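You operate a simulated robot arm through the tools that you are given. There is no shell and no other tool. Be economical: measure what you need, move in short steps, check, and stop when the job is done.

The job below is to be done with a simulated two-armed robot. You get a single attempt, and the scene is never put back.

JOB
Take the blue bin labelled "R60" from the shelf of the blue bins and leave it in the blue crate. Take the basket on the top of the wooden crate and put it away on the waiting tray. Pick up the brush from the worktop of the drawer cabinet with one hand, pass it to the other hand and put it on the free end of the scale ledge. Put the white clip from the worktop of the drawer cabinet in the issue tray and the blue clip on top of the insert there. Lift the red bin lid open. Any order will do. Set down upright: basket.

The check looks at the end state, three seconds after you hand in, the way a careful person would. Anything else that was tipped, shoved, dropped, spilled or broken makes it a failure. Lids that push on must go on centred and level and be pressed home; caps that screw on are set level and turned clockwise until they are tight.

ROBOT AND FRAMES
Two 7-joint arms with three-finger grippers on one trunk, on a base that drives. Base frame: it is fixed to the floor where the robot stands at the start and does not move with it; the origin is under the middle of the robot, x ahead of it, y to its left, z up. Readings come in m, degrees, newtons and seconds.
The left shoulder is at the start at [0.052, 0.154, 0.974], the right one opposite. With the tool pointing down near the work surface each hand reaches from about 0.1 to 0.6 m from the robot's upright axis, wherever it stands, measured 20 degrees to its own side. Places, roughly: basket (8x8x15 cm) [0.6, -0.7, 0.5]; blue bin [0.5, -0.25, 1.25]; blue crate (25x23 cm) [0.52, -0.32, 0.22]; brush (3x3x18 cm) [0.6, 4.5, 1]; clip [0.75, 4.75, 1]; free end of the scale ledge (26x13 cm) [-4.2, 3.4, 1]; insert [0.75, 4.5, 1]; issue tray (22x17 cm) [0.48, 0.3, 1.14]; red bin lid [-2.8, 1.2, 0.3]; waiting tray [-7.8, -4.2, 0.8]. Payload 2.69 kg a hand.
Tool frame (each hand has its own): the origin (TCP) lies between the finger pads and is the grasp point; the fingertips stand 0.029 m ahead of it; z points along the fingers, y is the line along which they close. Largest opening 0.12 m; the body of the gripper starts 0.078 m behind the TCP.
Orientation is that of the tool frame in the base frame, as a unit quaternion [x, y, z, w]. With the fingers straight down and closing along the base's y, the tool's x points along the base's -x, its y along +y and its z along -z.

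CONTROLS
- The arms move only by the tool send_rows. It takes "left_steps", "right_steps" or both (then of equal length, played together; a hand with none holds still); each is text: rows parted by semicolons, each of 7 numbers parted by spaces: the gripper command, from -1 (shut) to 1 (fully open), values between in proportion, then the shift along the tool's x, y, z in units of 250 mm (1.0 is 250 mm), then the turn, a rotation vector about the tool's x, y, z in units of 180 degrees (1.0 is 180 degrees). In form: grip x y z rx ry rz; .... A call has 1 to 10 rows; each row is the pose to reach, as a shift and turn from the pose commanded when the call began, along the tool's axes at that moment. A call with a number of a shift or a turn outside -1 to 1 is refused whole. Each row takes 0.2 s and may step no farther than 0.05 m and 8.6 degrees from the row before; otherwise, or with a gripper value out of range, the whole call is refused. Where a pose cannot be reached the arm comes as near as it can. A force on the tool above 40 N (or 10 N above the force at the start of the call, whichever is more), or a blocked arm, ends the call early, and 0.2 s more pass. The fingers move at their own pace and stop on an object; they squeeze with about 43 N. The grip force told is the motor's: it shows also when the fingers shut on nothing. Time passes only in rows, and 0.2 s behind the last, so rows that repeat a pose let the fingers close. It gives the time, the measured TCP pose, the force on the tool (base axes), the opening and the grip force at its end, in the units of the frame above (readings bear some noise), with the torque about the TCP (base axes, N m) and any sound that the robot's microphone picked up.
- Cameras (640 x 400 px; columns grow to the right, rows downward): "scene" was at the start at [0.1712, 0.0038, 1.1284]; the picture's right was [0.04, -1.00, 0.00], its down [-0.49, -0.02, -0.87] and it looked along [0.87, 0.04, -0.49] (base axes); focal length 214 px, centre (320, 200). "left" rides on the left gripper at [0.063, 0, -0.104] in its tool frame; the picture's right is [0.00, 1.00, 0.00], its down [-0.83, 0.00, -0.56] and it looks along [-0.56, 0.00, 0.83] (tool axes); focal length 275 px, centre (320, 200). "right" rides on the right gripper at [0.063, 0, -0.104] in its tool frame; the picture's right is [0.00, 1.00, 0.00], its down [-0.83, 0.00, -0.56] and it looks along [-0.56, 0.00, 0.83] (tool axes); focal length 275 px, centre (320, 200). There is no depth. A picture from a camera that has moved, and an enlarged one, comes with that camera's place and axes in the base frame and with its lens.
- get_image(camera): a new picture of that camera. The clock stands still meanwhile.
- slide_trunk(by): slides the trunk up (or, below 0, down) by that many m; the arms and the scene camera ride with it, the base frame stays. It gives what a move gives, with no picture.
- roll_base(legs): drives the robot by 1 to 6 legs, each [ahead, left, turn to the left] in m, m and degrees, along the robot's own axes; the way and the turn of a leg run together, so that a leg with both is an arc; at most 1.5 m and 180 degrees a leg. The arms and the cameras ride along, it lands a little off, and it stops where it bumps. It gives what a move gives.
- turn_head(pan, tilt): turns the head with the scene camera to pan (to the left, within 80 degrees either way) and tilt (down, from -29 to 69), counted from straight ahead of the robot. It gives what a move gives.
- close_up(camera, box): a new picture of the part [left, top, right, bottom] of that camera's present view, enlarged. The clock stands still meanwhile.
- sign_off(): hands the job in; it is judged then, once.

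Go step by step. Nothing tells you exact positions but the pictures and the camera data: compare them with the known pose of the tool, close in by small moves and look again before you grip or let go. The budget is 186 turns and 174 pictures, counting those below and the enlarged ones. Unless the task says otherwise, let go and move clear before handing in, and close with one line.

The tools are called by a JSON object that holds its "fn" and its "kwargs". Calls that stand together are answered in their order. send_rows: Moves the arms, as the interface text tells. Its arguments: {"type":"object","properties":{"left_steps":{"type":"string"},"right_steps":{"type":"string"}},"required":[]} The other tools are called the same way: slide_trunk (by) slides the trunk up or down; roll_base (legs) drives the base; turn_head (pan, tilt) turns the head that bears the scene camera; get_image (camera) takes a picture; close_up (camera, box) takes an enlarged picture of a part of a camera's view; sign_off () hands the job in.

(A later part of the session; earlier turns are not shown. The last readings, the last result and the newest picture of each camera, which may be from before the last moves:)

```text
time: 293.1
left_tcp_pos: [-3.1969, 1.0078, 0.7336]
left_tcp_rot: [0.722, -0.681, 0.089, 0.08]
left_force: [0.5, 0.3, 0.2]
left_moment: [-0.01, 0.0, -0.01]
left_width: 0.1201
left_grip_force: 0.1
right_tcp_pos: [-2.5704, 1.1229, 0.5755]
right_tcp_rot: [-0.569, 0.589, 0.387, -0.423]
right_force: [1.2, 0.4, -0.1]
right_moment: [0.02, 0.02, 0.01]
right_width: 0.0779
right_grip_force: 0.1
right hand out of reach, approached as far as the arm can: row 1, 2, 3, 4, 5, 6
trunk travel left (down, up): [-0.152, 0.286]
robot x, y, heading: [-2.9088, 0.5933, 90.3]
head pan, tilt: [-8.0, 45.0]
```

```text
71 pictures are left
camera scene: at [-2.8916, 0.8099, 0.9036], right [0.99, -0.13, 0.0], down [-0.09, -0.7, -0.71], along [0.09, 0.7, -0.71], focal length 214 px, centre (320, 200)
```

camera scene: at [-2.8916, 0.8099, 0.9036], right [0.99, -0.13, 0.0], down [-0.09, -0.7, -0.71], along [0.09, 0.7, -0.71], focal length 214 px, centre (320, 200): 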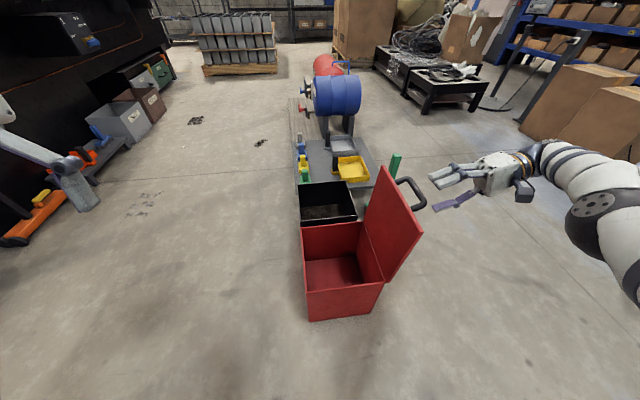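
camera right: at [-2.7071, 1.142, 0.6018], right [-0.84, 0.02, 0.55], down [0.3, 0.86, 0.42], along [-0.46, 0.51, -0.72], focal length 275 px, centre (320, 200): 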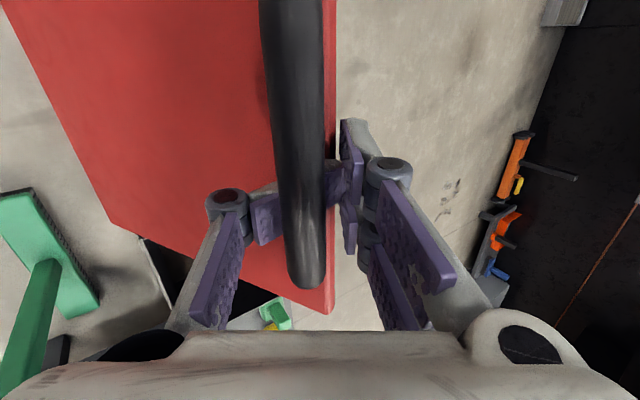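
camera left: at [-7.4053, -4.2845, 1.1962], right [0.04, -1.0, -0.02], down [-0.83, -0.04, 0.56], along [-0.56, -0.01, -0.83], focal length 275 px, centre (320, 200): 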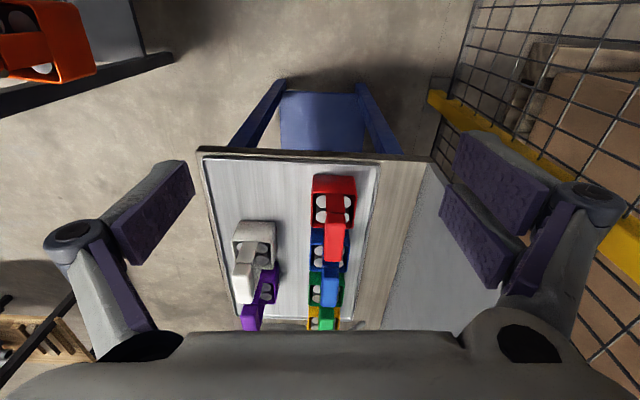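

The lid stands open on its own. Next the drawer cabinet: I back off, raise the trunk, turn the right hand straight down again and look toward it.

{"fn": "roll_base", "kwargs": {"legs": [[-0.3, -0.05, 0]]}}

{"fn": "slide_trunk", "kwargs": {"by": 0.27}}

{"fn": "send_rows", "kwargs": {"right_steps": "1 0 0.02 0 0.046 0 0; 1 0 0.04 0 0.092 0 0; 1 0 0.06 0 0.138 0 0; 1 0 0.08 0 0.184 0 0; 1 0 0.1 0 0.23 0 0; 1 0 0.12 0 0.276 0 0; 1 0 0.14 0 0.322 0 0; 1 0 0.16 0 0.36 0 0; 1 0 0.16 0 0.39 0 0"}}

{"fn": "roll_base", "kwargs": {"legs": [[0, 0, -40]]}}

{"fn": "turn_head", "kwargs": {"pan": 0, "tilt": 10}}

{"fn": "get_image", "kwargs": {"camera": "scene"}}

```text
time: 295.2
left_tcp_pos: [-3.1462, 0.7082, 0.7332]
left_tcp_rot: [0.722, -0.682, 0.09, 0.08]
left_force: [-0.1, -0.1, -0.1]
left_moment: [-0.03, -0.04, 0.0]
left_width: 0.1201
left_grip_force: 0.0
right_tcp_pos: [-2.5187, 0.8199, 0.5748]
right_tcp_rot: [-0.569, 0.59, 0.386, -0.423]
right_force: [1.3, -0.4, 0.3]
right_moment: [0.0, 0.01, -0.02]
right_width: 0.0779
right_grip_force: 0.1
trunk travel left (down, up): [-0.152, 0.286]
robot x, y, heading: [-2.8555, 0.2955, 90.2]
head pan, tilt: [-8.0, 45.0]
```

```text
time: 298.0
left_tcp_pos: [-3.1461, 0.7079, 1.0025]
left_tcp_rot: [0.722, -0.682, 0.09, 0.081]
left_force: [-1.1, -0.2, -0.5]
left_moment: [0.05, 0.02, 0.01]
left_width: 0.1199
left_grip_force: 0.0
right_tcp_pos: [-2.5191, 0.793, 1.0847]
right_tcp_rot: [0.654, -0.478, -0.519, 0.273]
right_force: [0.8, 0.9, 0.5]
right_moment: [0.0, 0.0, -0.01]
right_width: 0.078
right_grip_force: 0.1
trunk travel left (down, up): [-0.422, 0.016]
robot x, y, heading: [-2.855, 0.2949, 90.1]
head pan, tilt: [-8.0, 45.0]
```

```text
time: 300.0
left_tcp_pos: [-3.1457, 0.7071, 1.0034]
left_tcp_rot: [0.722, -0.682, 0.09, 0.081]
left_force: [0.7, -0.2, 0.6]
left_moment: [-0.02, 0.01, -0.02]
left_width: 0.1201
left_grip_force: 0.0
right_tcp_pos: [-2.5149, 0.854, 1.1688]
right_tcp_rot: [0.691, -0.69, -0.15, -0.154]
right_force: [0.5, 0.3, 0.7]
right_moment: [-0.03, -0.05, 0.01]
right_width: 0.1199
right_grip_force: 0.0
right hand out of reach, approached as far as the arm can: row 1, 2, 3, 4, 5, 6, 7, 8, 9
trunk travel left (down, up): [-0.422, 0.016]
robot x, y, heading: [-2.8541, 0.2931, 90.3]
head pan, tilt: [-8.0, 45.0]
```

```text
time: 302.2
left_tcp_pos: [-2.8094, 0.7978, 1.0041]
left_tcp_rot: [-0.443, 0.888, -0.057, -0.106]
left_force: [-0.2, 0.2, 0.6]
left_moment: [-0.01, -0.01, -0.02]
left_width: 0.1202
left_grip_force: 0.1
right_tcp_pos: [-2.2325, 0.5027, 1.1689]
right_tcp_rot: [-0.413, 0.885, 0.089, 0.195]
right_force: [-0.4, 0.0, -0.2]
right_moment: [0.03, 0.07, -0.01]
right_width: 0.12
right_grip_force: 0.1
trunk travel left (down, up): [-0.422, 0.016]
robot x, y, heading: [-2.8524, 0.2913, 50.0]
head pan, tilt: [-8.0, 45.0]
```

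```text
time: 303.3
left_tcp_pos: [-2.8102, 0.7984, 1.0038]
left_tcp_rot: [-0.443, 0.888, -0.057, -0.107]
left_force: [-0.1, 0.0, 0.8]
left_moment: [-0.02, 0.0, 0.0]
left_width: 0.12
left_grip_force: 0.1
right_tcp_pos: [-2.2308, 0.5044, 1.1701]
right_tcp_rot: [-0.413, 0.885, 0.089, 0.195]
right_force: [0.4, 0.0, -0.4]
right_moment: [0.03, -0.01, 0.0]
right_width: 0.1203
right_grip_force: 0.1
trunk travel left (down, up): [-0.422, 0.016]
robot x, y, heading: [-2.8553, 0.292, 50.3]
head pan, tilt: [0.0, 10.0]
```

```text
70 pictures are left
camera scene: at [-2.7769, 0.3815, 1.2501], right [0.77, -0.64, 0.0], down [-0.11, -0.13, -0.98], along [0.63, 0.76, -0.17], focal length 214 px, centre (320, 200)
```

scene: 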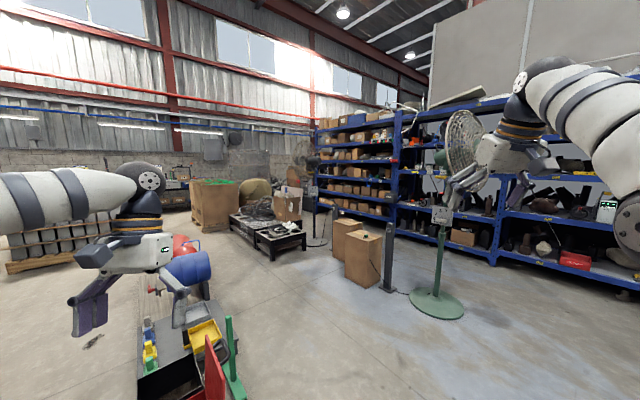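

The rack stretches along y with an aisle in front (fan base at (-0.93,1.0), boxes at (-1.1,1.7)). I straighten both hands, then drive to the aisle at x≈-0.3.

{"fn": "send_rows", "kwargs": {"left_steps": "1 0 -0.07 0 0 -0.012 0; 1 0 -0.14 0 0 -0.025 0; 1 0 -0.21 0 0 -0.038 0; 1 0 -0.28 0 0 -0.05 0; 1 0 -0.35 0 0 -0.063 0; 1 0 -0.4 0 0 -0.075 0", "right_steps": "1 0.12 0.08 0.02 0 0.023 0; 1 0.24 0.16 0.04 0 0.046 0; 1 0.36 0.24 0.06 0 0.07 0; 1 0.48 0.32 0.08 0 0.093 0; 1 0.6 0.4 0.1 0 0.116 0; 1 0.71 0.48 0.11 0 0.139 0"}}

{"fn": "roll_base", "kwargs": {"legs": [[0, 0, -50], [1.3, -0.1, 0], [1.25, -0.05, 0], [0, 0, 90]]}}

{"fn": "get_image", "kwargs": {"camera": "scene"}}

```text
time: 304.7
left_tcp_pos: [-2.7301, 0.738, 1.0043]
left_tcp_rot: [-0.447, 0.894, -0.002, 0.0]
left_force: [0.0, -0.1, 0.2]
left_moment: [-0.01, 0.01, -0.01]
left_width: 0.12
left_grip_force: 0.0
right_tcp_pos: [-2.3505, 0.5519, 1.0791]
right_tcp_rot: [-0.424, 0.906, -0.001, -0.004]
right_force: [0.4, -0.4, -0.2]
right_moment: [-0.01, 0.02, -0.01]
right_width: 0.1198
right_grip_force: 0.1
right hand out of reach, approached as far as the arm can: row 1, 2, 3, 4, 5, 6
trunk travel left (down, up): [-0.422, 0.016]
robot x, y, heading: [-2.8536, 0.2945, 50.3]
head pan, tilt: [0.0, 10.0]
```

```text
time: 323.4
left_tcp_pos: [-0.4444, 0.5422, 1.0033]
left_tcp_rot: [0.717, -0.697, 0.004, -0.001]
left_force: [0.2, 0.7, -0.1]
left_moment: [0.01, -0.02, -0.03]
left_width: 0.1202
left_grip_force: 0.2
right_tcp_pos: [-0.0319, 0.6335, 1.0803]
right_tcp_rot: [-0.698, 0.716, -0.003, -0.001]
right_force: [-0.7, 0.2, -0.3]
right_moment: [0.0, -0.02, 0.01]
right_width: 0.1199
right_grip_force: 0.0
trunk travel left (down, up): [-0.422, 0.016]
robot x, y, heading: [-0.2677, 0.1155, 88.7]
head pan, tilt: [0.0, 10.0]
```

```text
69 pictures are left
camera scene: at [-0.2601, 0.234, 1.2502], right [1.0, -0.02, 0.0], down [0.0, -0.17, -0.98], along [0.02, 0.98, -0.17], focal length 214 px, centre (320, 200)
```

scene: 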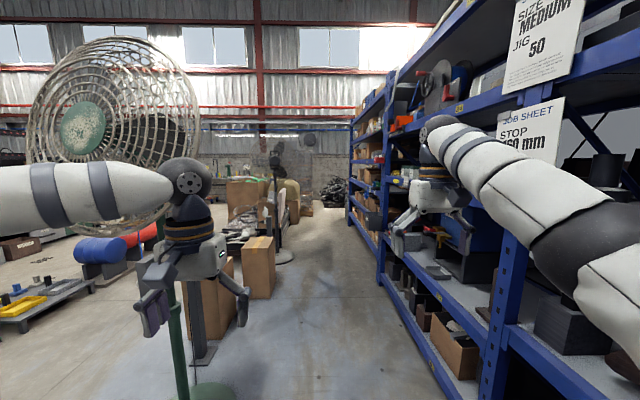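

The fan cage edge (x≈-0.70) and the rack front (0.38) leave about 1.1 m. I bring the hands inward and pass at x≈-0.16.

{"fn": "send_rows", "kwargs": {"left_steps": "1 0 -0.1 0 0 0 0; 1 0 -0.2 0 0 0 0; 1 0 -0.3 0 0 0 0", "right_steps": "1 0 0.12 0 0 0 0; 1 0 0.24 0 0 0 0; 1 0 0.36 0 0 0 0"}}

{"fn": "roll_base", "kwargs": {"legs": [[0, -0.1, 1], [1.2, 0.0, 0], [1.2, 0, 0], [0.8, 0, 0]]}}

{"fn": "turn_head", "kwargs": {"pan": -30, "tilt": 12}}

{"fn": "get_image", "kwargs": {"camera": "scene"}}

```text
time: 324.2
left_tcp_pos: [-0.371, 0.545, 1.0044]
left_tcp_rot: [0.718, -0.696, 0.003, 0.0]
left_force: [-0.2, 0.2, 0.3]
left_moment: [-0.02, 0.01, 0.0]
left_width: 0.1201
left_grip_force: 0.0
right_tcp_pos: [-0.115, 0.6298, 1.0798]
right_tcp_rot: [-0.699, 0.715, -0.004, -0.001]
right_force: [0.1, 0.4, 0.3]
right_moment: [0.01, -0.03, -0.02]
right_width: 0.1201
right_grip_force: 0.1
right hand out of reach, approached as far as the arm can: row 3
trunk travel left (down, up): [-0.422, 0.016]
robot x, y, heading: [-0.2628, 0.1181, 88.7]
head pan, tilt: [0.0, 10.0]
```

```text
time: 340.8
left_tcp_pos: [-0.2659, 3.727, 1.0048]
left_tcp_rot: [0.722, -0.692, 0.003, 0.0]
left_force: [0.5, 0.6, -0.1]
left_moment: [-0.02, -0.05, 0.03]
left_width: 0.12
left_grip_force: 0.1
right_tcp_pos: [-0.0118, 3.8159, 1.0792]
right_tcp_rot: [-0.704, 0.711, -0.004, -0.002]
right_force: [-0.2, -0.6, 0.3]
right_moment: [-0.02, -0.01, 0.0]
right_width: 0.1201
right_grip_force: 0.1
trunk travel left (down, up): [-0.422, 0.016]
robot x, y, heading: [-0.1544, 3.3036, 89.6]
head pan, tilt: [0.0, 10.0]
```

```text
time: 341.7
left_tcp_pos: [-0.2664, 3.7259, 1.0049]
left_tcp_rot: [0.722, -0.692, 0.002, 0.0]
left_force: [-0.1, 0.2, -0.3]
left_moment: [-0.01, 0.01, -0.01]
left_width: 0.1201
left_grip_force: 0.0
right_tcp_pos: [-0.0114, 3.8156, 1.0795]
right_tcp_rot: [-0.704, 0.711, -0.004, -0.002]
right_force: [-0.5, -0.2, 0.1]
right_moment: [-0.01, 0.0, -0.01]
right_width: 0.1201
right_grip_force: 0.1
trunk travel left (down, up): [-0.422, 0.016]
robot x, y, heading: [-0.1527, 3.3027, 89.5]
head pan, tilt: [-30.0, 12.0]
```

```text
68 pictures are left
camera scene: at [-0.1047, 3.4047, 1.247], right [0.86, -0.51, 0.0], down [-0.11, -0.18, -0.98], along [0.5, 0.84, -0.21], focal length 214 px, centre (320, 200)
```

scene: 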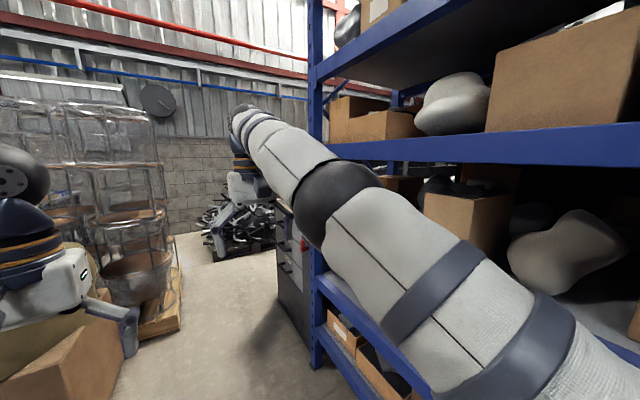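

The drawer cabinet is just past the rack end (front x≈0.45, to y≈5.05). I drive to y≈4.5, turn to face it and look.

{"fn": "roll_base", "kwargs": {"legs": [[1.2, 0.1, 0], [0, 0, -89.5]]}}

{"fn": "turn_head", "kwargs": {"pan": 0, "tilt": 25}}

{"fn": "get_image", "kwargs": {"camera": "scene"}}

```text
time: 351.4
left_tcp_pos: [0.1856, 4.604, 1.0052]
left_tcp_rot: [-0.038, 0.999, -0.003, -0.002]
left_force: [-0.5, 0.7, 0.3]
left_moment: [0.0, -0.02, -0.02]
left_width: 0.1201
left_grip_force: 0.1
right_tcp_pos: [0.283, 4.3511, 1.0793]
right_tcp_rot: [-0.011, 1.0, -0.002, -0.003]
right_force: [0.0, -0.6, 0.5]
right_moment: [0.01, 0.04, 0.03]
right_width: 0.1201
right_grip_force: 0.0
trunk travel left (down, up): [-0.422, 0.016]
robot x, y, heading: [-0.2344, 4.4781, 1.8]
head pan, tilt: [-30.0, 12.0]
```

```text
time: 352.4
left_tcp_pos: [0.1871, 4.604, 1.0048]
left_tcp_rot: [-0.038, 0.999, -0.003, -0.002]
left_force: [-0.1, -0.9, 0.2]
left_moment: [-0.01, -0.02, 0.03]
left_width: 0.1201
left_grip_force: 0.1
right_tcp_pos: [0.2832, 4.3513, 1.0797]
right_tcp_rot: [-0.012, 1.0, -0.001, -0.004]
right_force: [0.6, 0.4, 0.1]
right_moment: [0.02, 0.0, -0.04]
right_width: 0.1196
right_grip_force: 0.1
trunk travel left (down, up): [-0.422, 0.016]
robot x, y, heading: [-0.234, 4.4754, 1.4]
head pan, tilt: [0.0, 25.0]
```

```text
67 pictures are left
camera scene: at [-0.1185, 4.4796, 1.2259], right [0.02, -1.0, 0.0], down [-0.42, -0.01, -0.91], along [0.91, 0.02, -0.42], focal length 214 px, centre (320, 200)
```

scene: 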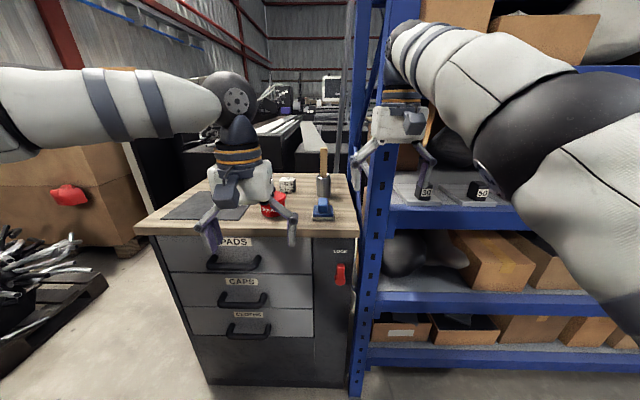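

{"fn": "close_up", "kwargs": {"camera": "scene", "box": [140, 130, 370, 250]}}

{"fn": "get_image", "kwargs": {"camera": "left"}}

```text
2.78 times, centred on (255, 190) of scene
camera zoom: at [-0.1185, 4.4796, 1.2259], right [0.02, -1.0, 0.0], down [-0.42, -0.01, -0.91], along [0.91, 0.02, -0.42], focal length 597 px, centre (501, 228)
```

zoom: 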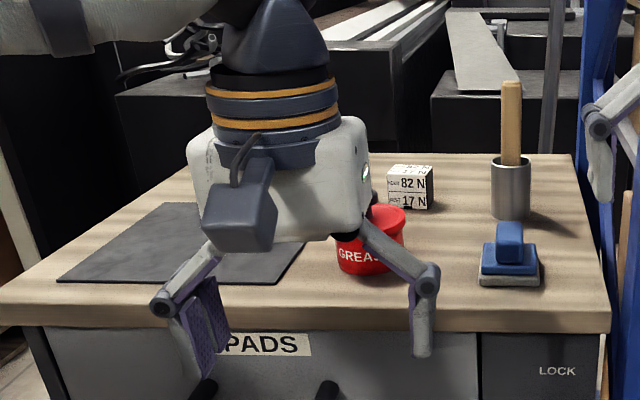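

```text
65 pictures are left
camera left: at [0.1231, 4.5994, 1.1091], right [-0.07, 1.0, -0.01], down [0.83, 0.06, 0.55], along [0.55, 0.04, -0.83], focal length 275 px, centre (320, 200)
```

left: 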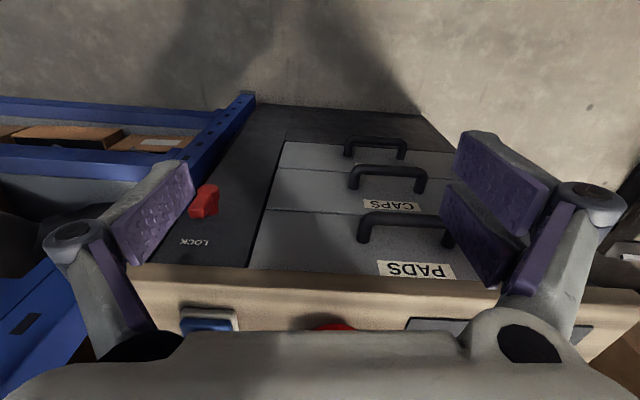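

The worktop (z≈0.88) holds a mat, a grease tub, a labelled cube, a cup with a wooden-handled brush and a blue piece. I move the left hand aside for a full look.

{"fn": "send_rows", "kwargs": {"left_steps": "1 0.1 0.17 -0.05 0 0 0; 1 0.2 0.34 -0.1 0 0 0; 1 0.25 0.51 -0.15 0 0 0; 1 0.25 0.68 -0.2 0 0 0; 1 0.25 0.85 -0.2 0 0 0; 1 0.25 1.0 -0.2 0 0 0"}}

{"fn": "close_up", "kwargs": {"camera": "scene", "box": [140, 130, 370, 250]}}

```text
refused: row 1 steps farther than a row can; nothing moved
```

```text
2.78 times, centred on (255, 190) of scene
camera zoom: at [-0.1185, 4.4796, 1.2259], right [0.02, -1.0, 0.0], down [-0.42, -0.01, -0.91], along [0.91, 0.02, -0.42], focal length 597 px, centre (501, 228)
```

zoom: 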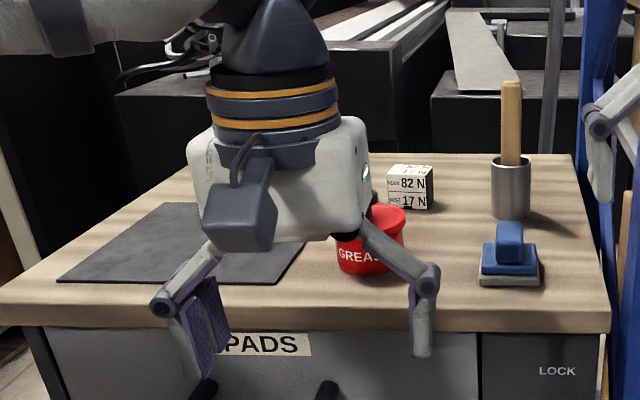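

{"fn": "send_rows", "kwargs": {"left_steps": "1 0.08 0.13 -0.04 0 0 0; 1 0.16 0.28 -0.08 0 0 0; 1 0.2 0.44 -0.12 0 0 0; 1 0.22 0.6 -0.16 0 0 0; 1 0.22 0.78 -0.2 0 0 0; 1 0.22 0.96 -0.2 0 0 0"}}

{"fn": "close_up", "kwargs": {"camera": "scene", "box": [140, 130, 370, 250]}}

```text
time: 353.8
left_tcp_pos: [0.1123, 4.8385, 1.0537]
left_tcp_rot: [-0.039, 0.999, -0.004, -0.002]
left_force: [-0.6, -0.2, 0.0]
left_moment: [0.0, -0.02, 0.02]
left_width: 0.1197
left_grip_force: 0.1
right_tcp_pos: [0.2823, 4.3524, 1.0796]
right_tcp_rot: [-0.011, 1.0, -0.002, -0.004]
right_force: [-0.5, 0.8, 0.5]
right_moment: [0.01, 0.0, -0.01]
right_width: 0.1201
right_grip_force: 0.0
trunk travel left (down, up): [-0.422, 0.016]
robot x, y, heading: [-0.2345, 4.4784, 1.6]
head pan, tilt: [0.0, 25.0]
```

```text
2.78 times, centred on (255, 190) of scene
camera zoom: at [-0.1186, 4.4802, 1.2259], right [0.02, -1.0, 0.0], down [-0.42, -0.01, -0.91], along [0.91, 0.02, -0.42], focal length 597 px, centre (501, 228)
```

zoom: 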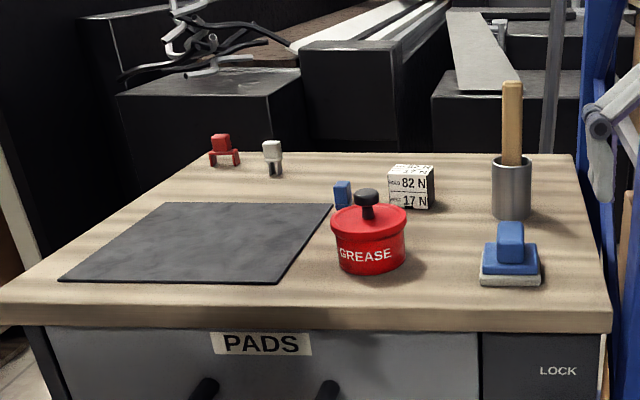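

There are red, white and blue clips at the back, plus the grease tub, cube, cup with brush and a blue pad. I zoom in to identify "insert".

{"fn": "close_up", "kwargs": {"camera": "scene", "box": [210, 150, 340, 240]}}

```text
4.44 times, centred on (275, 195) of scene
camera zoom: at [-0.1186, 4.4802, 1.2259], right [0.02, -1.0, 0.0], down [-0.42, -0.01, -0.91], along [0.91, 0.02, -0.42], focal length 953 px, centre (520, 222)
```

zoom: 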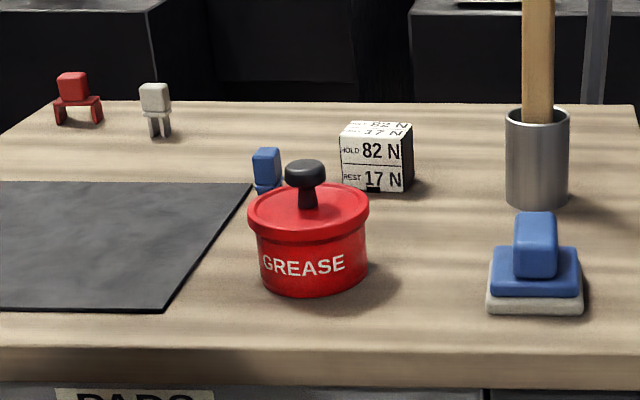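

Worktop z≈0.868: blue clip ≈[0.727,4.743], white clip ≈[0.877,4.908], cup with upright brush ≈[0.72,4.48]. I drive closer and look from above with the hands' cameras.

{"fn": "roll_base", "kwargs": {"legs": [[0.26, 0, -1.5]]}}

{"fn": "turn_head", "kwargs": {"pan": 12, "tilt": 35}}

{"fn": "get_image", "kwargs": {"camera": "scene"}}

{"fn": "get_image", "kwargs": {"camera": "right"}}

```text
time: 354.9
left_tcp_pos: [0.1816, 4.8364, 1.0537]
left_tcp_rot: [-0.034, 0.999, -0.003, -0.002]
left_force: [0.3, 0.4, -0.4]
left_moment: [0.0, 0.0, 0.01]
left_width: 0.12
left_grip_force: 0.1
right_tcp_pos: [0.3359, 4.3508, 1.0818]
right_tcp_rot: [-0.004, 1.0, -0.003, -0.023]
right_force: [-23.6, -1.3, -1.5]
right_moment: [0.19, -2.82, -0.43]
right_width: 0.1201
right_grip_force: 0.1
trunk travel left (down, up): [-0.422, 0.016]
robot x, y, heading: [-0.1678, 4.4785, 1.0]
head pan, tilt: [0.0, 25.0]
stopped in leg 1: the force on the tool passed its limit at 201 N (the readings are from after the stop); the commanded pose is now the measured one
```

```text
time: 355.6
left_tcp_pos: [0.1806, 4.8368, 1.0558]
left_tcp_rot: [-0.035, 0.999, -0.004, -0.001]
left_force: [-0.5, 0.4, 0.4]
left_moment: [0.01, 0.0, 0.02]
left_width: 0.1201
left_grip_force: 0.0
right_tcp_pos: [0.3359, 4.3493, 1.0817]
right_tcp_rot: [-0.004, 1.0, -0.003, -0.023]
right_force: [-27.7, -1.2, -0.4]
right_moment: [0.09, -3.42, -0.48]
right_width: 0.1198
right_grip_force: 0.1
trunk travel left (down, up): [-0.422, 0.016]
robot x, y, heading: [-0.17, 4.4791, 0.7]
head pan, tilt: [12.0, 35.0]
```

```text
61 pictures are left
camera scene: at [-0.0613, 4.4981, 1.2106], right [0.22, -0.97, 0.0], down [-0.56, -0.13, -0.82], along [0.8, 0.18, -0.57], focal length 214 px, centre (320, 200)
```

scene: 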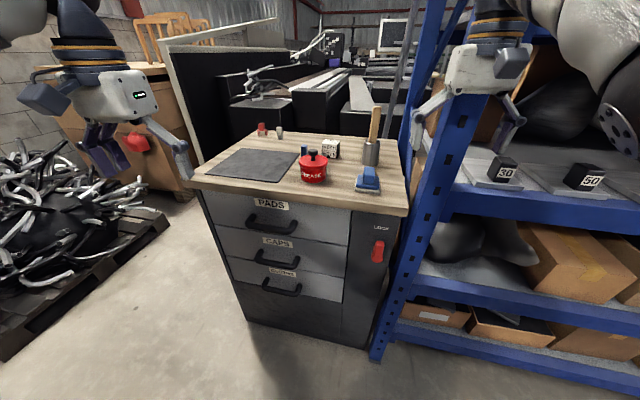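

```text
60 pictures are left
camera right: at [0.2785, 4.3517, 1.189], right [-0.01, 1.0, 0.0], down [0.86, 0.01, 0.52], along [0.52, 0.0, -0.86], focal length 275 px, centre (320, 200)
```

right: 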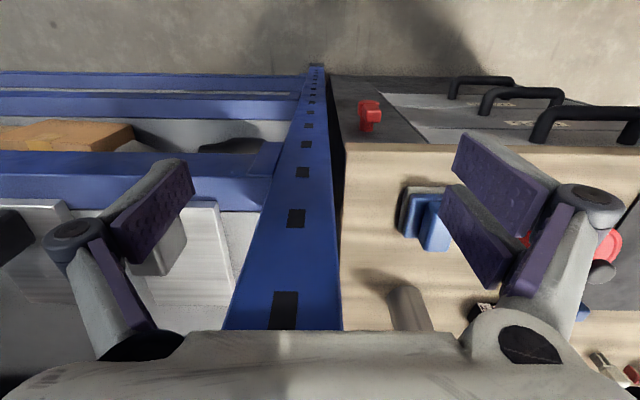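

The right hand touched the rack post. I back off, shift left 0.33 m so the right hand clears the post, then approach.

{"fn": "roll_base", "kwargs": {"legs": [[-0.07, 0, 0], [0, 0.33, 0], [0.27, 0, 0]]}}

{"fn": "get_image", "kwargs": {"camera": "right"}}

{"fn": "get_image", "kwargs": {"camera": "scene"}}

```text
time: 360.9
left_tcp_pos: [0.3725, 5.1688, 1.0521]
left_tcp_rot: [-0.035, 0.999, -0.002, -0.003]
left_force: [0.0, 0.4, -0.8]
left_moment: [0.0, 0.01, 0.0]
left_width: 0.12
left_grip_force: 0.0
right_tcp_pos: [0.5286, 4.6824, 1.0795]
right_tcp_rot: [-0.006, 1.0, -0.002, -0.025]
right_force: [1.6, -0.1, -0.1]
right_moment: [0.02, 0.03, 0.02]
right_width: 0.12
right_grip_force: 0.0
trunk travel left (down, up): [-0.422, 0.016]
robot x, y, heading: [0.0178, 4.8096, 1.4]
head pan, tilt: [12.0, 35.0]
```

```text
59 pictures are left
camera right: at [0.4715, 4.6852, 1.1869], right [-0.01, 1.0, 0.0], down [0.86, 0.01, 0.51], along [0.51, 0.0, -0.86], focal length 275 px, centre (320, 200)
```

right: 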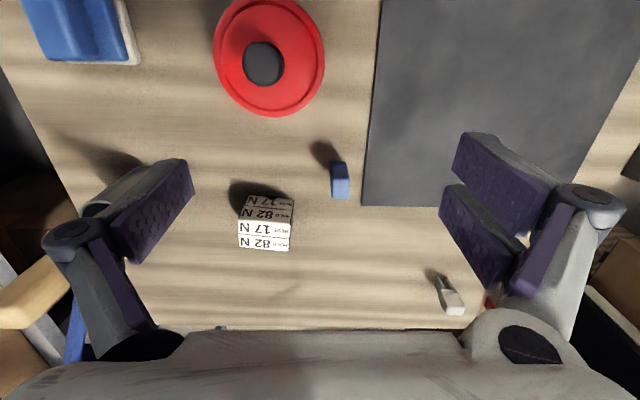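

```text
58 pictures are left
camera scene: at [0.1316, 4.8316, 1.21], right [0.22, -0.97, 0.0], down [-0.56, -0.13, -0.82], along [0.8, 0.18, -0.57], focal length 214 px, centre (320, 200)
```

scene: 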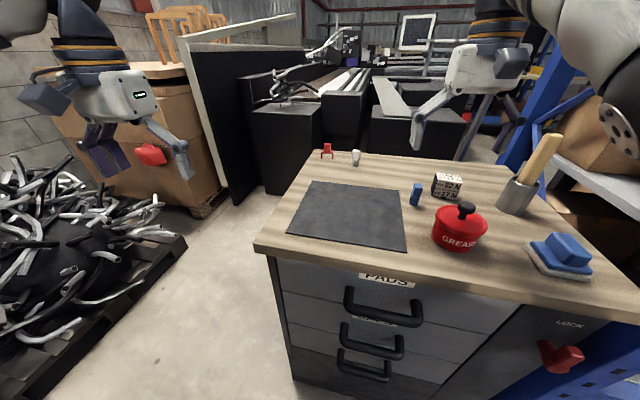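

Re-triangulating gives worktop z≈0.91, blue clip ≈[0.595,4.708], white clip ≈[0.756,4.85]. The right hand takes the blue clip first: I hover above it and check.

{"fn": "send_rows", "kwargs": {"right_steps": "1 -0.09 0.035 0.08 0 -0.005 0; 1 -0.18 0.07 0.16 0 -0.01 0; 1 -0.265 0.1 0.24 0 -0.016 0; 0 -0.265 0.1 0.3 0 -0.016 0; 0 -0.265 0.1 0.3 0 -0.016 0"}}

{"fn": "get_image", "kwargs": {"camera": "right"}}

```text
time: 362.1
left_tcp_pos: [0.3725, 5.1702, 1.0523]
left_tcp_rot: [-0.036, 0.999, -0.002, -0.003]
left_force: [-0.6, -0.3, -0.7]
left_moment: [0.03, 0.0, -0.01]
left_width: 0.1199
left_grip_force: 0.1
right_tcp_pos: [0.5662, 4.7087, 0.9989]
right_tcp_rot: [-0.006, 1.0, -0.002, 0.001]
right_force: [-0.2, -0.3, 0.4]
right_moment: [0.03, -0.02, -0.03]
right_width: 0.06
right_grip_force: 0.2
right hand out of reach, approached as far as the arm can: row 1, 2, 3, 4, 5
trunk travel left (down, up): [-0.422, 0.016]
robot x, y, heading: [0.0189, 4.8131, 0.9]
head pan, tilt: [12.0, 35.0]
```

```text
57 pictures are left
camera right: at [0.5043, 4.7097, 1.1025], right [-0.01, 1.0, 0.0], down [0.83, 0.01, 0.56], along [0.56, 0.0, -0.83], focal length 275 px, centre (320, 200)
```

right: 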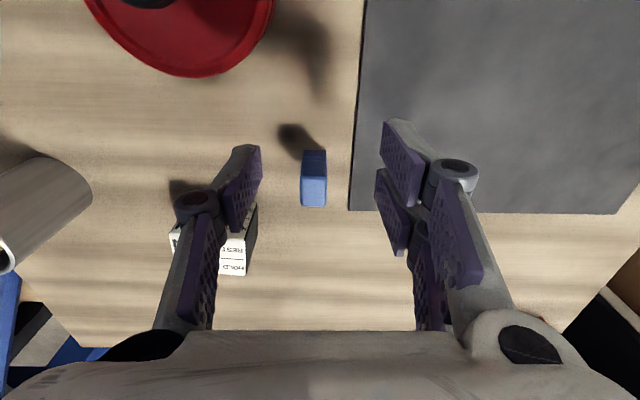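

The clip is nearly centred; I roll 2.5 cm forward and descend carefully.

{"fn": "roll_base", "kwargs": {"legs": [[0.025, 0, 0]]}}

{"fn": "send_rows", "kwargs": {"right_steps": "0 0 -0.01 0.04 0 0 0; 0 0 -0.01 0.08 0 0 0; 0 0 -0.01 0.12 0 0 0; 0 0 -0.01 0.15 0 0 0; 0 0 -0.01 0.17 0 0 0; 0 0 -0.01 0.17 0 0 0"}}

{"fn": "get_image", "kwargs": {"camera": "right"}}

```text
time: 362.9
left_tcp_pos: [0.3973, 5.1699, 1.0529]
left_tcp_rot: [-0.034, 0.999, -0.003, -0.003]
left_force: [0.9, -0.3, -0.7]
left_moment: [-0.02, 0.01, 0.0]
left_width: 0.12
left_grip_force: 0.1
right_tcp_pos: [0.5913, 4.709, 0.999]
right_tcp_rot: [-0.005, 1.0, -0.003, 0.001]
right_force: [0.1, -0.2, -1.1]
right_moment: [0.0, 0.05, 0.02]
right_width: 0.0598
right_grip_force: 0.2
trunk travel left (down, up): [-0.422, 0.016]
robot x, y, heading: [0.0456, 4.8123, 0.9]
head pan, tilt: [12.0, 35.0]
```

```text
time: 364.3
left_tcp_pos: [0.3969, 5.1696, 1.0516]
left_tcp_rot: [-0.035, 0.999, -0.003, -0.003]
left_force: [0.0, -0.4, 0.1]
left_moment: [0.0, -0.01, 0.0]
left_width: 0.12
left_grip_force: 0.2
right_tcp_pos: [0.5913, 4.7067, 0.9554]
right_tcp_rot: [-0.004, 1.0, -0.003, 0.0]
right_force: [-0.5, 0.8, -0.6]
right_moment: [0.02, 0.02, 0.01]
right_width: 0.0601
right_grip_force: 0.1
trunk travel left (down, up): [-0.422, 0.016]
robot x, y, heading: [0.0413, 4.8181, 0.8]
head pan, tilt: [12.0, 35.0]
```

```text
56 pictures are left
camera right: at [0.5289, 4.7074, 1.0608], right [-0.01, 1.0, 0.0], down [0.83, 0.01, 0.56], along [0.56, 0.0, -0.83], focal length 275 px, centre (320, 200)
```

right: 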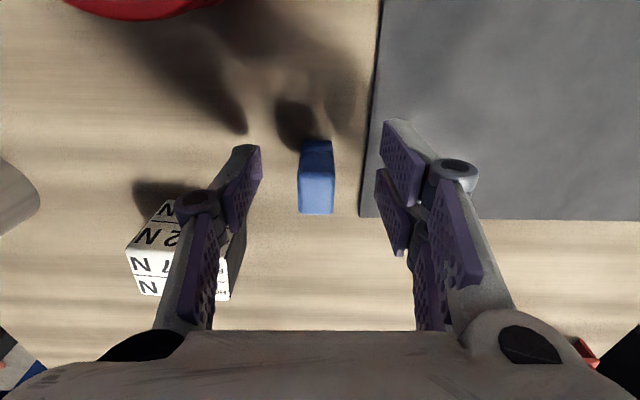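

The clip sits between the fingers at the right depth. I close, check, and lift.

{"fn": "send_rows", "kwargs": {"right_steps": "0 0 0 0.012 0 0 0; -1 0 0 0.012 0 0 0; -1 0 0 0.012 0 0 0; -1 0 0 0.012 0 0 0; -1 0 0 -0.1 0 0 0; -1 0 0 -0.25 0 0 0; -1 0 0 -0.4 0 0 0; -1 0 0 -0.5 0 0 0"}}

{"fn": "get_image", "kwargs": {"camera": "right"}}

```text
time: 366.1
left_tcp_pos: [0.3971, 5.1701, 1.0524]
left_tcp_rot: [-0.035, 0.999, -0.003, -0.004]
left_force: [1.0, 0.4, -0.2]
left_moment: [0.04, 0.0, -0.02]
left_width: 0.12
left_grip_force: 0.0
right_tcp_pos: [0.5702, 4.6934, 1.0656]
right_tcp_rot: [-0.004, 1.0, -0.002, 0.001]
right_force: [0.1, 0.3, -0.3]
right_moment: [0.02, 0.03, 0.02]
right_width: 0.0164
right_grip_force: 41.6
right hand out of reach, approached as far as the arm can: row 6, 7, 8
trunk travel left (down, up): [-0.422, 0.016]
robot x, y, heading: [0.0488, 4.811, 0.9]
head pan, tilt: [12.0, 35.0]
```

```text
55 pictures are left
camera right: at [0.5076, 4.6943, 1.1695], right [-0.01, 1.0, 0.0], down [0.83, 0.01, 0.56], along [0.56, 0.0, -0.83], focal length 275 px, centre (320, 200)
```

right: 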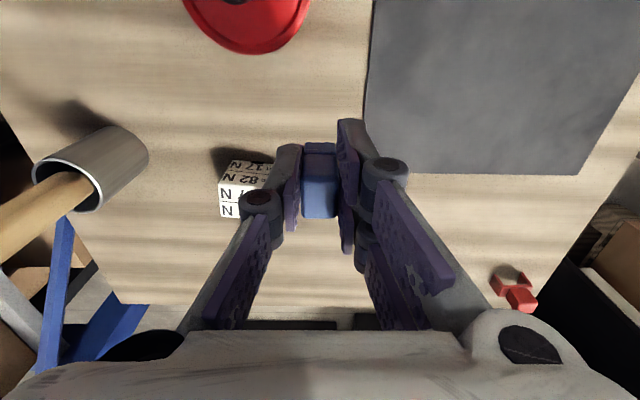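

The blue clip is in the right hand. To reach the white one at the back I go round to the cabinet's left side.

{"fn": "roll_base", "kwargs": {"legs": [[-0.35, 0, 0], [0, 0.64, 0], [0, 0, -91], [0, 0.45, 0]]}}

{"fn": "turn_head", "kwargs": {"pan": 30, "tilt": 35}}

{"fn": "get_image", "kwargs": {"camera": "scene"}}

```text
time: 369.2
left_tcp_pos: [0.043, 5.176, 1.0537]
left_tcp_rot: [-0.032, 0.999, -0.003, -0.003]
left_force: [-0.2, -0.1, 0.1]
left_moment: [0.02, -0.04, 0.02]
left_width: 0.1201
left_grip_force: 0.0
right_tcp_pos: [0.2147, 4.6984, 1.0657]
right_tcp_rot: [-0.003, 1.0, -0.003, 0.001]
right_force: [-0.2, 1.0, 0.1]
right_moment: [0.02, -0.01, 0.02]
right_width: 0.0166
right_grip_force: 42.5
trunk travel left (down, up): [-0.422, 0.016]
robot x, y, heading: [-0.3084, 4.8208, 0.7]
head pan, tilt: [12.0, 35.0]
stopped in leg 2: the robot was blocked; the commanded pose is now the measured one
```

```text
time: 370.0
left_tcp_pos: [0.0427, 5.1759, 1.0533]
left_tcp_rot: [-0.034, 0.999, -0.003, -0.004]
left_force: [-0.6, -1.1, 0.0]
left_moment: [0.01, 0.0, 0.03]
left_width: 0.1201
left_grip_force: 0.0
right_tcp_pos: [0.2146, 4.6992, 1.0651]
right_tcp_rot: [-0.002, 1.0, -0.004, 0.001]
right_force: [-0.3, -0.6, -0.1]
right_moment: [-0.02, 0.03, -0.01]
right_width: 0.0166
right_grip_force: 42.3
trunk travel left (down, up): [-0.422, 0.016]
robot x, y, heading: [-0.3113, 4.8198, 0.7]
head pan, tilt: [30.0, 35.0]
```

```text
54 pictures are left
camera scene: at [-0.2099, 4.8643, 1.2101], right [0.51, -0.86, 0.0], down [-0.49, -0.29, -0.82], along [0.7, 0.42, -0.57], focal length 214 px, centre (320, 200)
```

scene: 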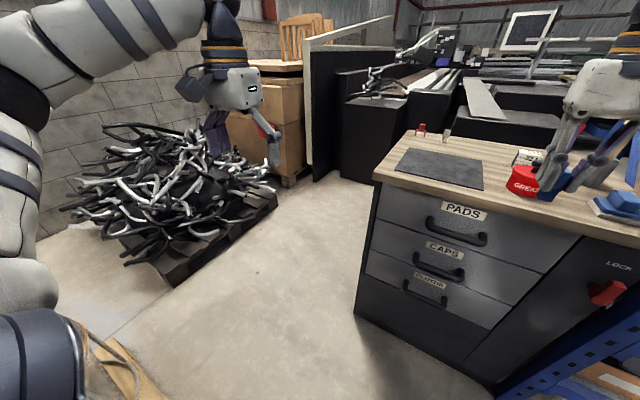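

A tote pallet blocks on the left at this x. I go forward to x≈0, then left and turn there.

{"fn": "roll_base", "kwargs": {"legs": [[0.31, 0, 0], [0, 0.62, 0], [0, 0, -91], [0, 0.4, 0]]}}

{"fn": "turn_head", "kwargs": {"pan": 20, "tilt": 35}}

{"fn": "get_image", "kwargs": {"camera": "scene"}}

```text
time: 384.1
left_tcp_pos: [0.7289, 5.0447, 1.0525]
left_tcp_rot: [0.704, 0.711, 0.001, -0.005]
left_force: [0.6, 0.1, -0.1]
left_moment: [0.0, -0.02, -0.04]
left_width: 0.1202
left_grip_force: 0.1
right_tcp_pos: [0.243, 4.9012, 1.0657]
right_tcp_rot: [0.725, 0.689, -0.002, -0.002]
right_force: [0.4, 0.0, 0.3]
right_moment: [-0.02, 0.01, 0.0]
right_width: 0.0154
right_grip_force: 41.9
trunk travel left (down, up): [-0.422, 0.016]
robot x, y, heading: [0.3888, 5.4186, -92.5]
head pan, tilt: [30.0, 35.0]
```

```text
time: 384.8
left_tcp_pos: [0.7299, 5.046, 1.0522]
left_tcp_rot: [0.703, 0.711, 0.001, -0.004]
left_force: [0.4, 0.4, 0.2]
left_moment: [-0.01, 0.01, 0.01]
left_width: 0.12
left_grip_force: 0.0
right_tcp_pos: [0.2425, 4.9008, 1.0648]
right_tcp_rot: [0.725, 0.689, -0.003, -0.001]
right_force: [-0.5, 0.3, -0.4]
right_moment: [0.0, 0.0, 0.0]
right_width: 0.0158
right_grip_force: 41.3
trunk travel left (down, up): [-0.422, 0.016]
robot x, y, heading: [0.3929, 5.4183, -92.2]
head pan, tilt: [20.0, 35.0]
```

```text
53 pictures are left
camera scene: at [0.4191, 5.3107, 1.2101], right [-0.95, -0.3, 0.0], down [-0.17, 0.55, -0.82], along [0.25, -0.78, -0.57], focal length 214 px, centre (320, 200)
```

scene: 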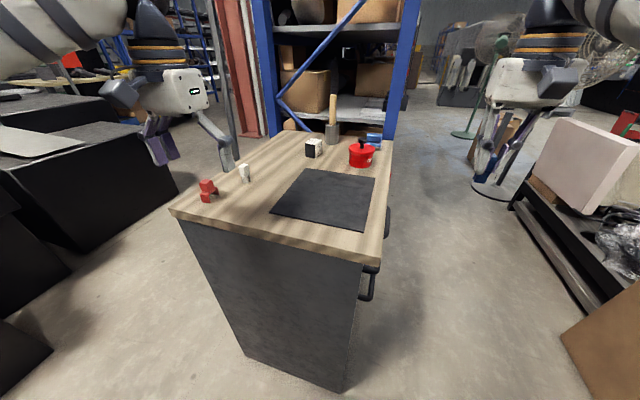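

The white clip is at about [0.762,4.88], red one at [0.80,5.0]. I sidestep left 0.2 m and bring the left hand above the white clip.

{"fn": "roll_base", "kwargs": {"legs": [[0, 0.2, 1.5]]}}

{"fn": "send_rows", "kwargs": {"left_steps": "1 -0.1 -0.15 0 0 0 0; 1 -0.22 -0.3 0 0 0 0; 1 -0.34 -0.45 0 0 0 0; 1 -0.46 -0.6 0 0 0 0; 1 -0.58 -0.68 0.08 0 0 0; 0.3 -0.62 -0.68 0.16 0 0 0; 0.3 -0.62 -0.68 0.16 0 0 0"}}

{"fn": "get_image", "kwargs": {"camera": "left"}}

```text
time: 386.7
left_tcp_pos: [0.8723, 5.0456, 1.0576]
left_tcp_rot: [0.699, 0.715, 0.011, 0.002]
left_force: [-0.2, -1.1, 0.4]
left_moment: [0.02, 0.02, -0.01]
left_width: 0.1201
left_grip_force: 0.1
right_tcp_pos: [0.388, 4.8972, 1.0649]
right_tcp_rot: [0.72, 0.694, 0.004, 0.008]
right_force: [-0.4, -0.6, -0.2]
right_moment: [0.02, -0.03, 0.0]
right_width: 0.0156
right_grip_force: 41.6
trunk travel left (down, up): [-0.422, 0.016]
robot x, y, heading: [0.5536, 5.4141, -91.9]
head pan, tilt: [20.0, 35.0]
stopped in leg 1: the robot was blocked; the commanded pose is now the measured one
```

```text
time: 388.3
left_tcp_pos: [0.7345, 4.8854, 1.0079]
left_tcp_rot: [0.697, 0.717, 0.003, -0.006]
left_force: [0.1, -0.9, 0.3]
left_moment: [0.02, -0.01, 0.0]
left_width: 0.0778
left_grip_force: 0.1
right_tcp_pos: [0.4177, 4.894, 1.0652]
right_tcp_rot: [0.718, 0.696, -0.003, -0.001]
right_force: [-1.0, -1.3, -1.1]
right_moment: [-0.01, -0.01, 0.0]
right_width: 0.0154
right_grip_force: 42.1
trunk travel left (down, up): [-0.422, 0.016]
robot x, y, heading: [0.5569, 5.4126, -91.6]
head pan, tilt: [20.0, 35.0]
```

```text
52 pictures are left
camera left: at [0.7339, 4.9468, 1.112], right [1.0, 0.02, -0.01], down [0.02, -0.84, 0.54], along [0.01, -0.54, -0.84], focal length 275 px, centre (320, 200)
```

left: 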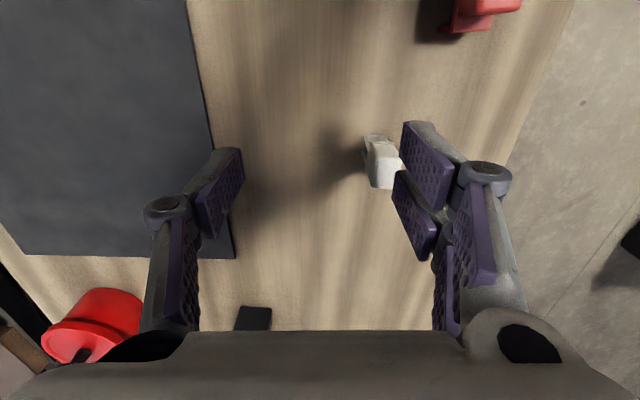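

White clip at about [0.774,4.873]. I raise slightly, shift over it, and descend.

{"fn": "send_rows", "kwargs": {"left_steps": "0.3 0 0 -0.1 0 0 0; 0.3 -0.03 0.08 -0.1 0 0 0; 0.3 -0.048 0.158 -0.1 0 0 0; 0.3 -0.048 0.158 0 0 0 0; 0.3 -0.048 0.158 0.1 0 0 0; 0.3 -0.048 0.158 0.18 0 0 0; 0.3 -0.048 0.158 0.18 0 0 0"}}

{"fn": "get_image", "kwargs": {"camera": "left"}}

```text
time: 389.9
left_tcp_pos: [0.7748, 4.8765, 0.9608]
left_tcp_rot: [0.696, 0.718, 0.003, -0.006]
left_force: [0.0, -0.9, -0.5]
left_moment: [0.0, 0.01, 0.02]
left_width: 0.0778
left_grip_force: 0.0
right_tcp_pos: [0.4167, 4.893, 1.0645]
right_tcp_rot: [0.718, 0.696, -0.002, -0.001]
right_force: [0.1, -0.5, 0.9]
right_moment: [-0.04, 0.04, -0.02]
right_width: 0.0157
right_grip_force: 41.5
trunk travel left (down, up): [-0.422, 0.016]
robot x, y, heading: [0.5545, 5.4131, -91.5]
head pan, tilt: [20.0, 35.0]
```

```text
51 pictures are left
camera left: at [0.7731, 4.9378, 1.0662], right [1.0, 0.02, -0.01], down [0.02, -0.84, 0.54], along [0.01, -0.54, -0.84], focal length 275 px, centre (320, 200)
```

left: 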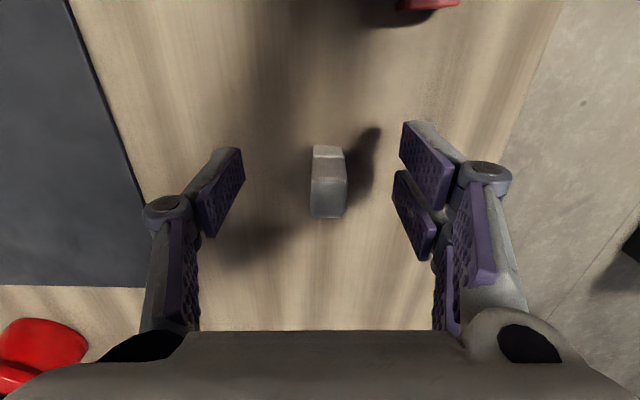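

Centred. I lower a few millimetres, close and lift.

{"fn": "send_rows", "kwargs": {"left_steps": "0.3 0 0 0.025 0 0 0; -1 0 0 0.025 0 0 0; -1 0 0 0.025 0 0 0; -1 0 0 0.025 0 0 0; -1 0 0 -0.1 0 0 0; -1 0 0 -0.25 0 0 0; -1 0 0 -0.42 0 0 0"}}

{"fn": "get_image", "kwargs": {"camera": "left"}}

```text
time: 391.5
left_tcp_pos: [0.7755, 4.8804, 1.0675]
left_tcp_rot: [0.698, 0.716, 0.003, -0.006]
left_force: [0.5, -0.3, 0.4]
left_moment: [0.01, -0.02, 0.02]
left_width: 0.0157
left_grip_force: 41.6
left hand out of reach, approached as far as the arm can: row 7
right_tcp_pos: [0.4155, 4.8949, 1.0644]
right_tcp_rot: [0.719, 0.695, -0.003, 0.0]
right_force: [0.2, 0.2, -0.8]
right_moment: [-0.01, -0.05, 0.01]
right_width: 0.0156
right_grip_force: 41.8
trunk travel left (down, up): [-0.422, 0.016]
robot x, y, heading: [0.5569, 5.4111, -91.6]
head pan, tilt: [20.0, 35.0]
```

```text
50 pictures are left
camera left: at [0.7737, 4.9418, 1.1721], right [1.0, 0.02, -0.01], down [0.02, -0.84, 0.54], along [0.01, -0.54, -0.84], focal length 275 px, centre (320, 200)
```

left: 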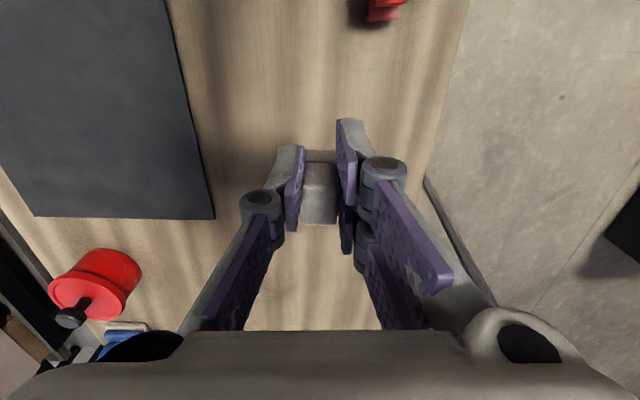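

Both clips are in hand. I retrace to the aisle, facing the rack.

{"fn": "roll_base", "kwargs": {"legs": [[0, -0.55, 0], [0, 0, 91.6], [0, -0.62, 0], [-0.28, 0, 0], [0, -1.2, 0]]}}

```text
time: 415.8
left_tcp_pos: [0.2534, 3.8146, 1.0661]
left_tcp_rot: [-0.032, 0.999, -0.003, -0.008]
left_force: [0.2, -0.3, 0.5]
left_moment: [0.03, -0.01, -0.01]
left_width: 0.0159
left_grip_force: 41.6
right_tcp_pos: [0.2526, 3.4566, 1.0648]
right_tcp_rot: [-0.002, 1.0, -0.003, 0.0]
right_force: [-0.8, -0.1, -0.7]
right_moment: [-0.01, -0.01, -0.01]
right_width: 0.0156
right_grip_force: 41.5
trunk travel left (down, up): [-0.422, 0.016]
robot x, y, heading: [-0.2755, 3.5804, 0.4]
head pan, tilt: [20.0, 35.0]
```

{"fn": "roll_base", "kwargs": {"legs": [[0, -1.2, -0.4], [0, -1.2, 0], [0, -0.75, 0]]}}

{"fn": "turn_head", "kwargs": {"pan": 0, "tilt": 10}}

{"fn": "get_image", "kwargs": {"camera": "scene"}}

```text
time: 439.9
left_tcp_pos: [0.2747, 0.6863, 1.0668]
left_tcp_rot: [-0.028, 1.0, -0.002, -0.007]
left_force: [0.3, 0.2, 0.8]
left_moment: [0.01, 0.03, -0.05]
left_width: 0.0158
left_grip_force: 41.4
right_tcp_pos: [0.2714, 0.3281, 1.0645]
right_tcp_rot: [0.002, 1.0, -0.002, 0.0]
right_force: [0.6, 0.0, 0.4]
right_moment: [0.01, -0.02, 0.02]
right_width: 0.0153
right_grip_force: 41.5
trunk travel left (down, up): [-0.422, 0.016]
robot x, y, heading: [-0.2525, 0.4572, 0.0]
head pan, tilt: [20.0, 35.0]
```

```text
time: 440.8
left_tcp_pos: [0.2743, 0.6878, 1.0659]
left_tcp_rot: [-0.028, 1.0, -0.003, -0.008]
left_force: [-0.1, 0.2, 0.9]
left_moment: [-0.01, -0.03, 0.03]
left_width: 0.0158
left_grip_force: 41.5
right_tcp_pos: [0.2707, 0.3277, 1.0655]
right_tcp_rot: [0.002, 1.0, -0.002, 0.0]
right_force: [-0.9, -0.3, 0.0]
right_moment: [0.04, -0.02, 0.01]
right_width: 0.0157
right_grip_force: 42.0
trunk travel left (down, up): [-0.422, 0.016]
robot x, y, heading: [-0.2535, 0.4548, 0.1]
head pan, tilt: [0.0, 10.0]
```

```text
49 pictures are left
camera scene: at [-0.1346, 0.4548, 1.2501], right [0.0, -1.0, 0.0], down [-0.17, 0.0, -0.98], along [0.98, 0.0, -0.17], focal length 214 px, centre (320, 200)
```

scene: 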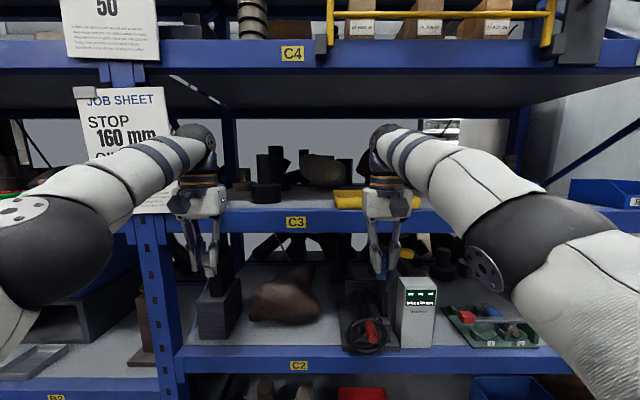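

{"fn": "send_rows", "kwargs": {"right_steps": "-1 0 -0.15 -0.1 0 0 0; -1 0 -0.3 -0.2 0 0 0; -1 0 -0.45 -0.3 0 0 0; -1 0 -0.6 -0.4 0 0 0; -1 0 -0.7 -0.5 0 0 0", "left_steps": "-1 0 0 -0.1 0 0 0; -1 0 0 -0.2 0 0 0; -1 0 0 -0.3 0 0 0; -1 0 0 -0.4 0 0 0; -1 0 0 -0.5 0 0 0"}}

{"fn": "close_up", "kwargs": {"camera": "scene", "box": [300, 140, 460, 240]}}

```text
time: 442.0
left_tcp_pos: [0.2338, 0.6673, 1.1422]
left_tcp_rot: [-0.028, 1.0, -0.002, -0.005]
left_force: [-0.1, 0.5, -0.6]
left_moment: [0.03, -0.05, -0.01]
left_width: 0.0157
left_grip_force: 41.1
left hand out of reach, approached as far as the arm can: row 1, 2, 3, 4, 5
right_tcp_pos: [0.2185, 0.1587, 1.1604]
right_tcp_rot: [0.003, 1.0, -0.001, 0.002]
right_force: [-1.6, -0.5, 0.2]
right_moment: [0.12, -0.06, 0.0]
right_width: 0.0155
right_grip_force: 41.4
right hand out of reach, approached as far as the arm can: row 1, 2, 3, 4, 5
trunk travel left (down, up): [-0.422, 0.016]
robot x, y, heading: [-0.2548, 0.4548, 0.1]
head pan, tilt: [0.0, 10.0]
```

```text
4.00 times, centred on (380, 190) of scene
camera zoom: at [-0.1363, 0.4514, 1.2505], right [0.0, -1.0, 0.0], down [-0.17, 0.0, -0.99], along [0.99, 0.0, -0.17], focal length 858 px, centre (80, 240)
```

zoom: 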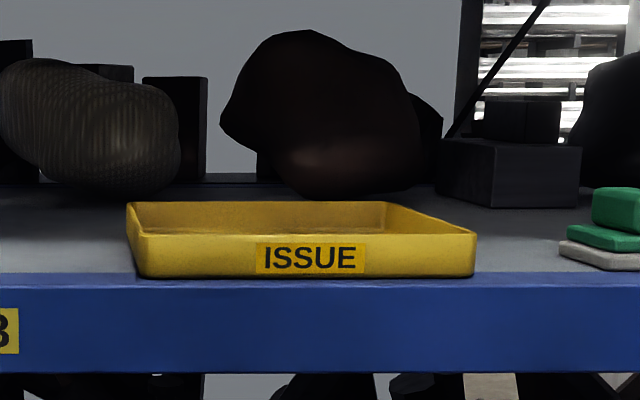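

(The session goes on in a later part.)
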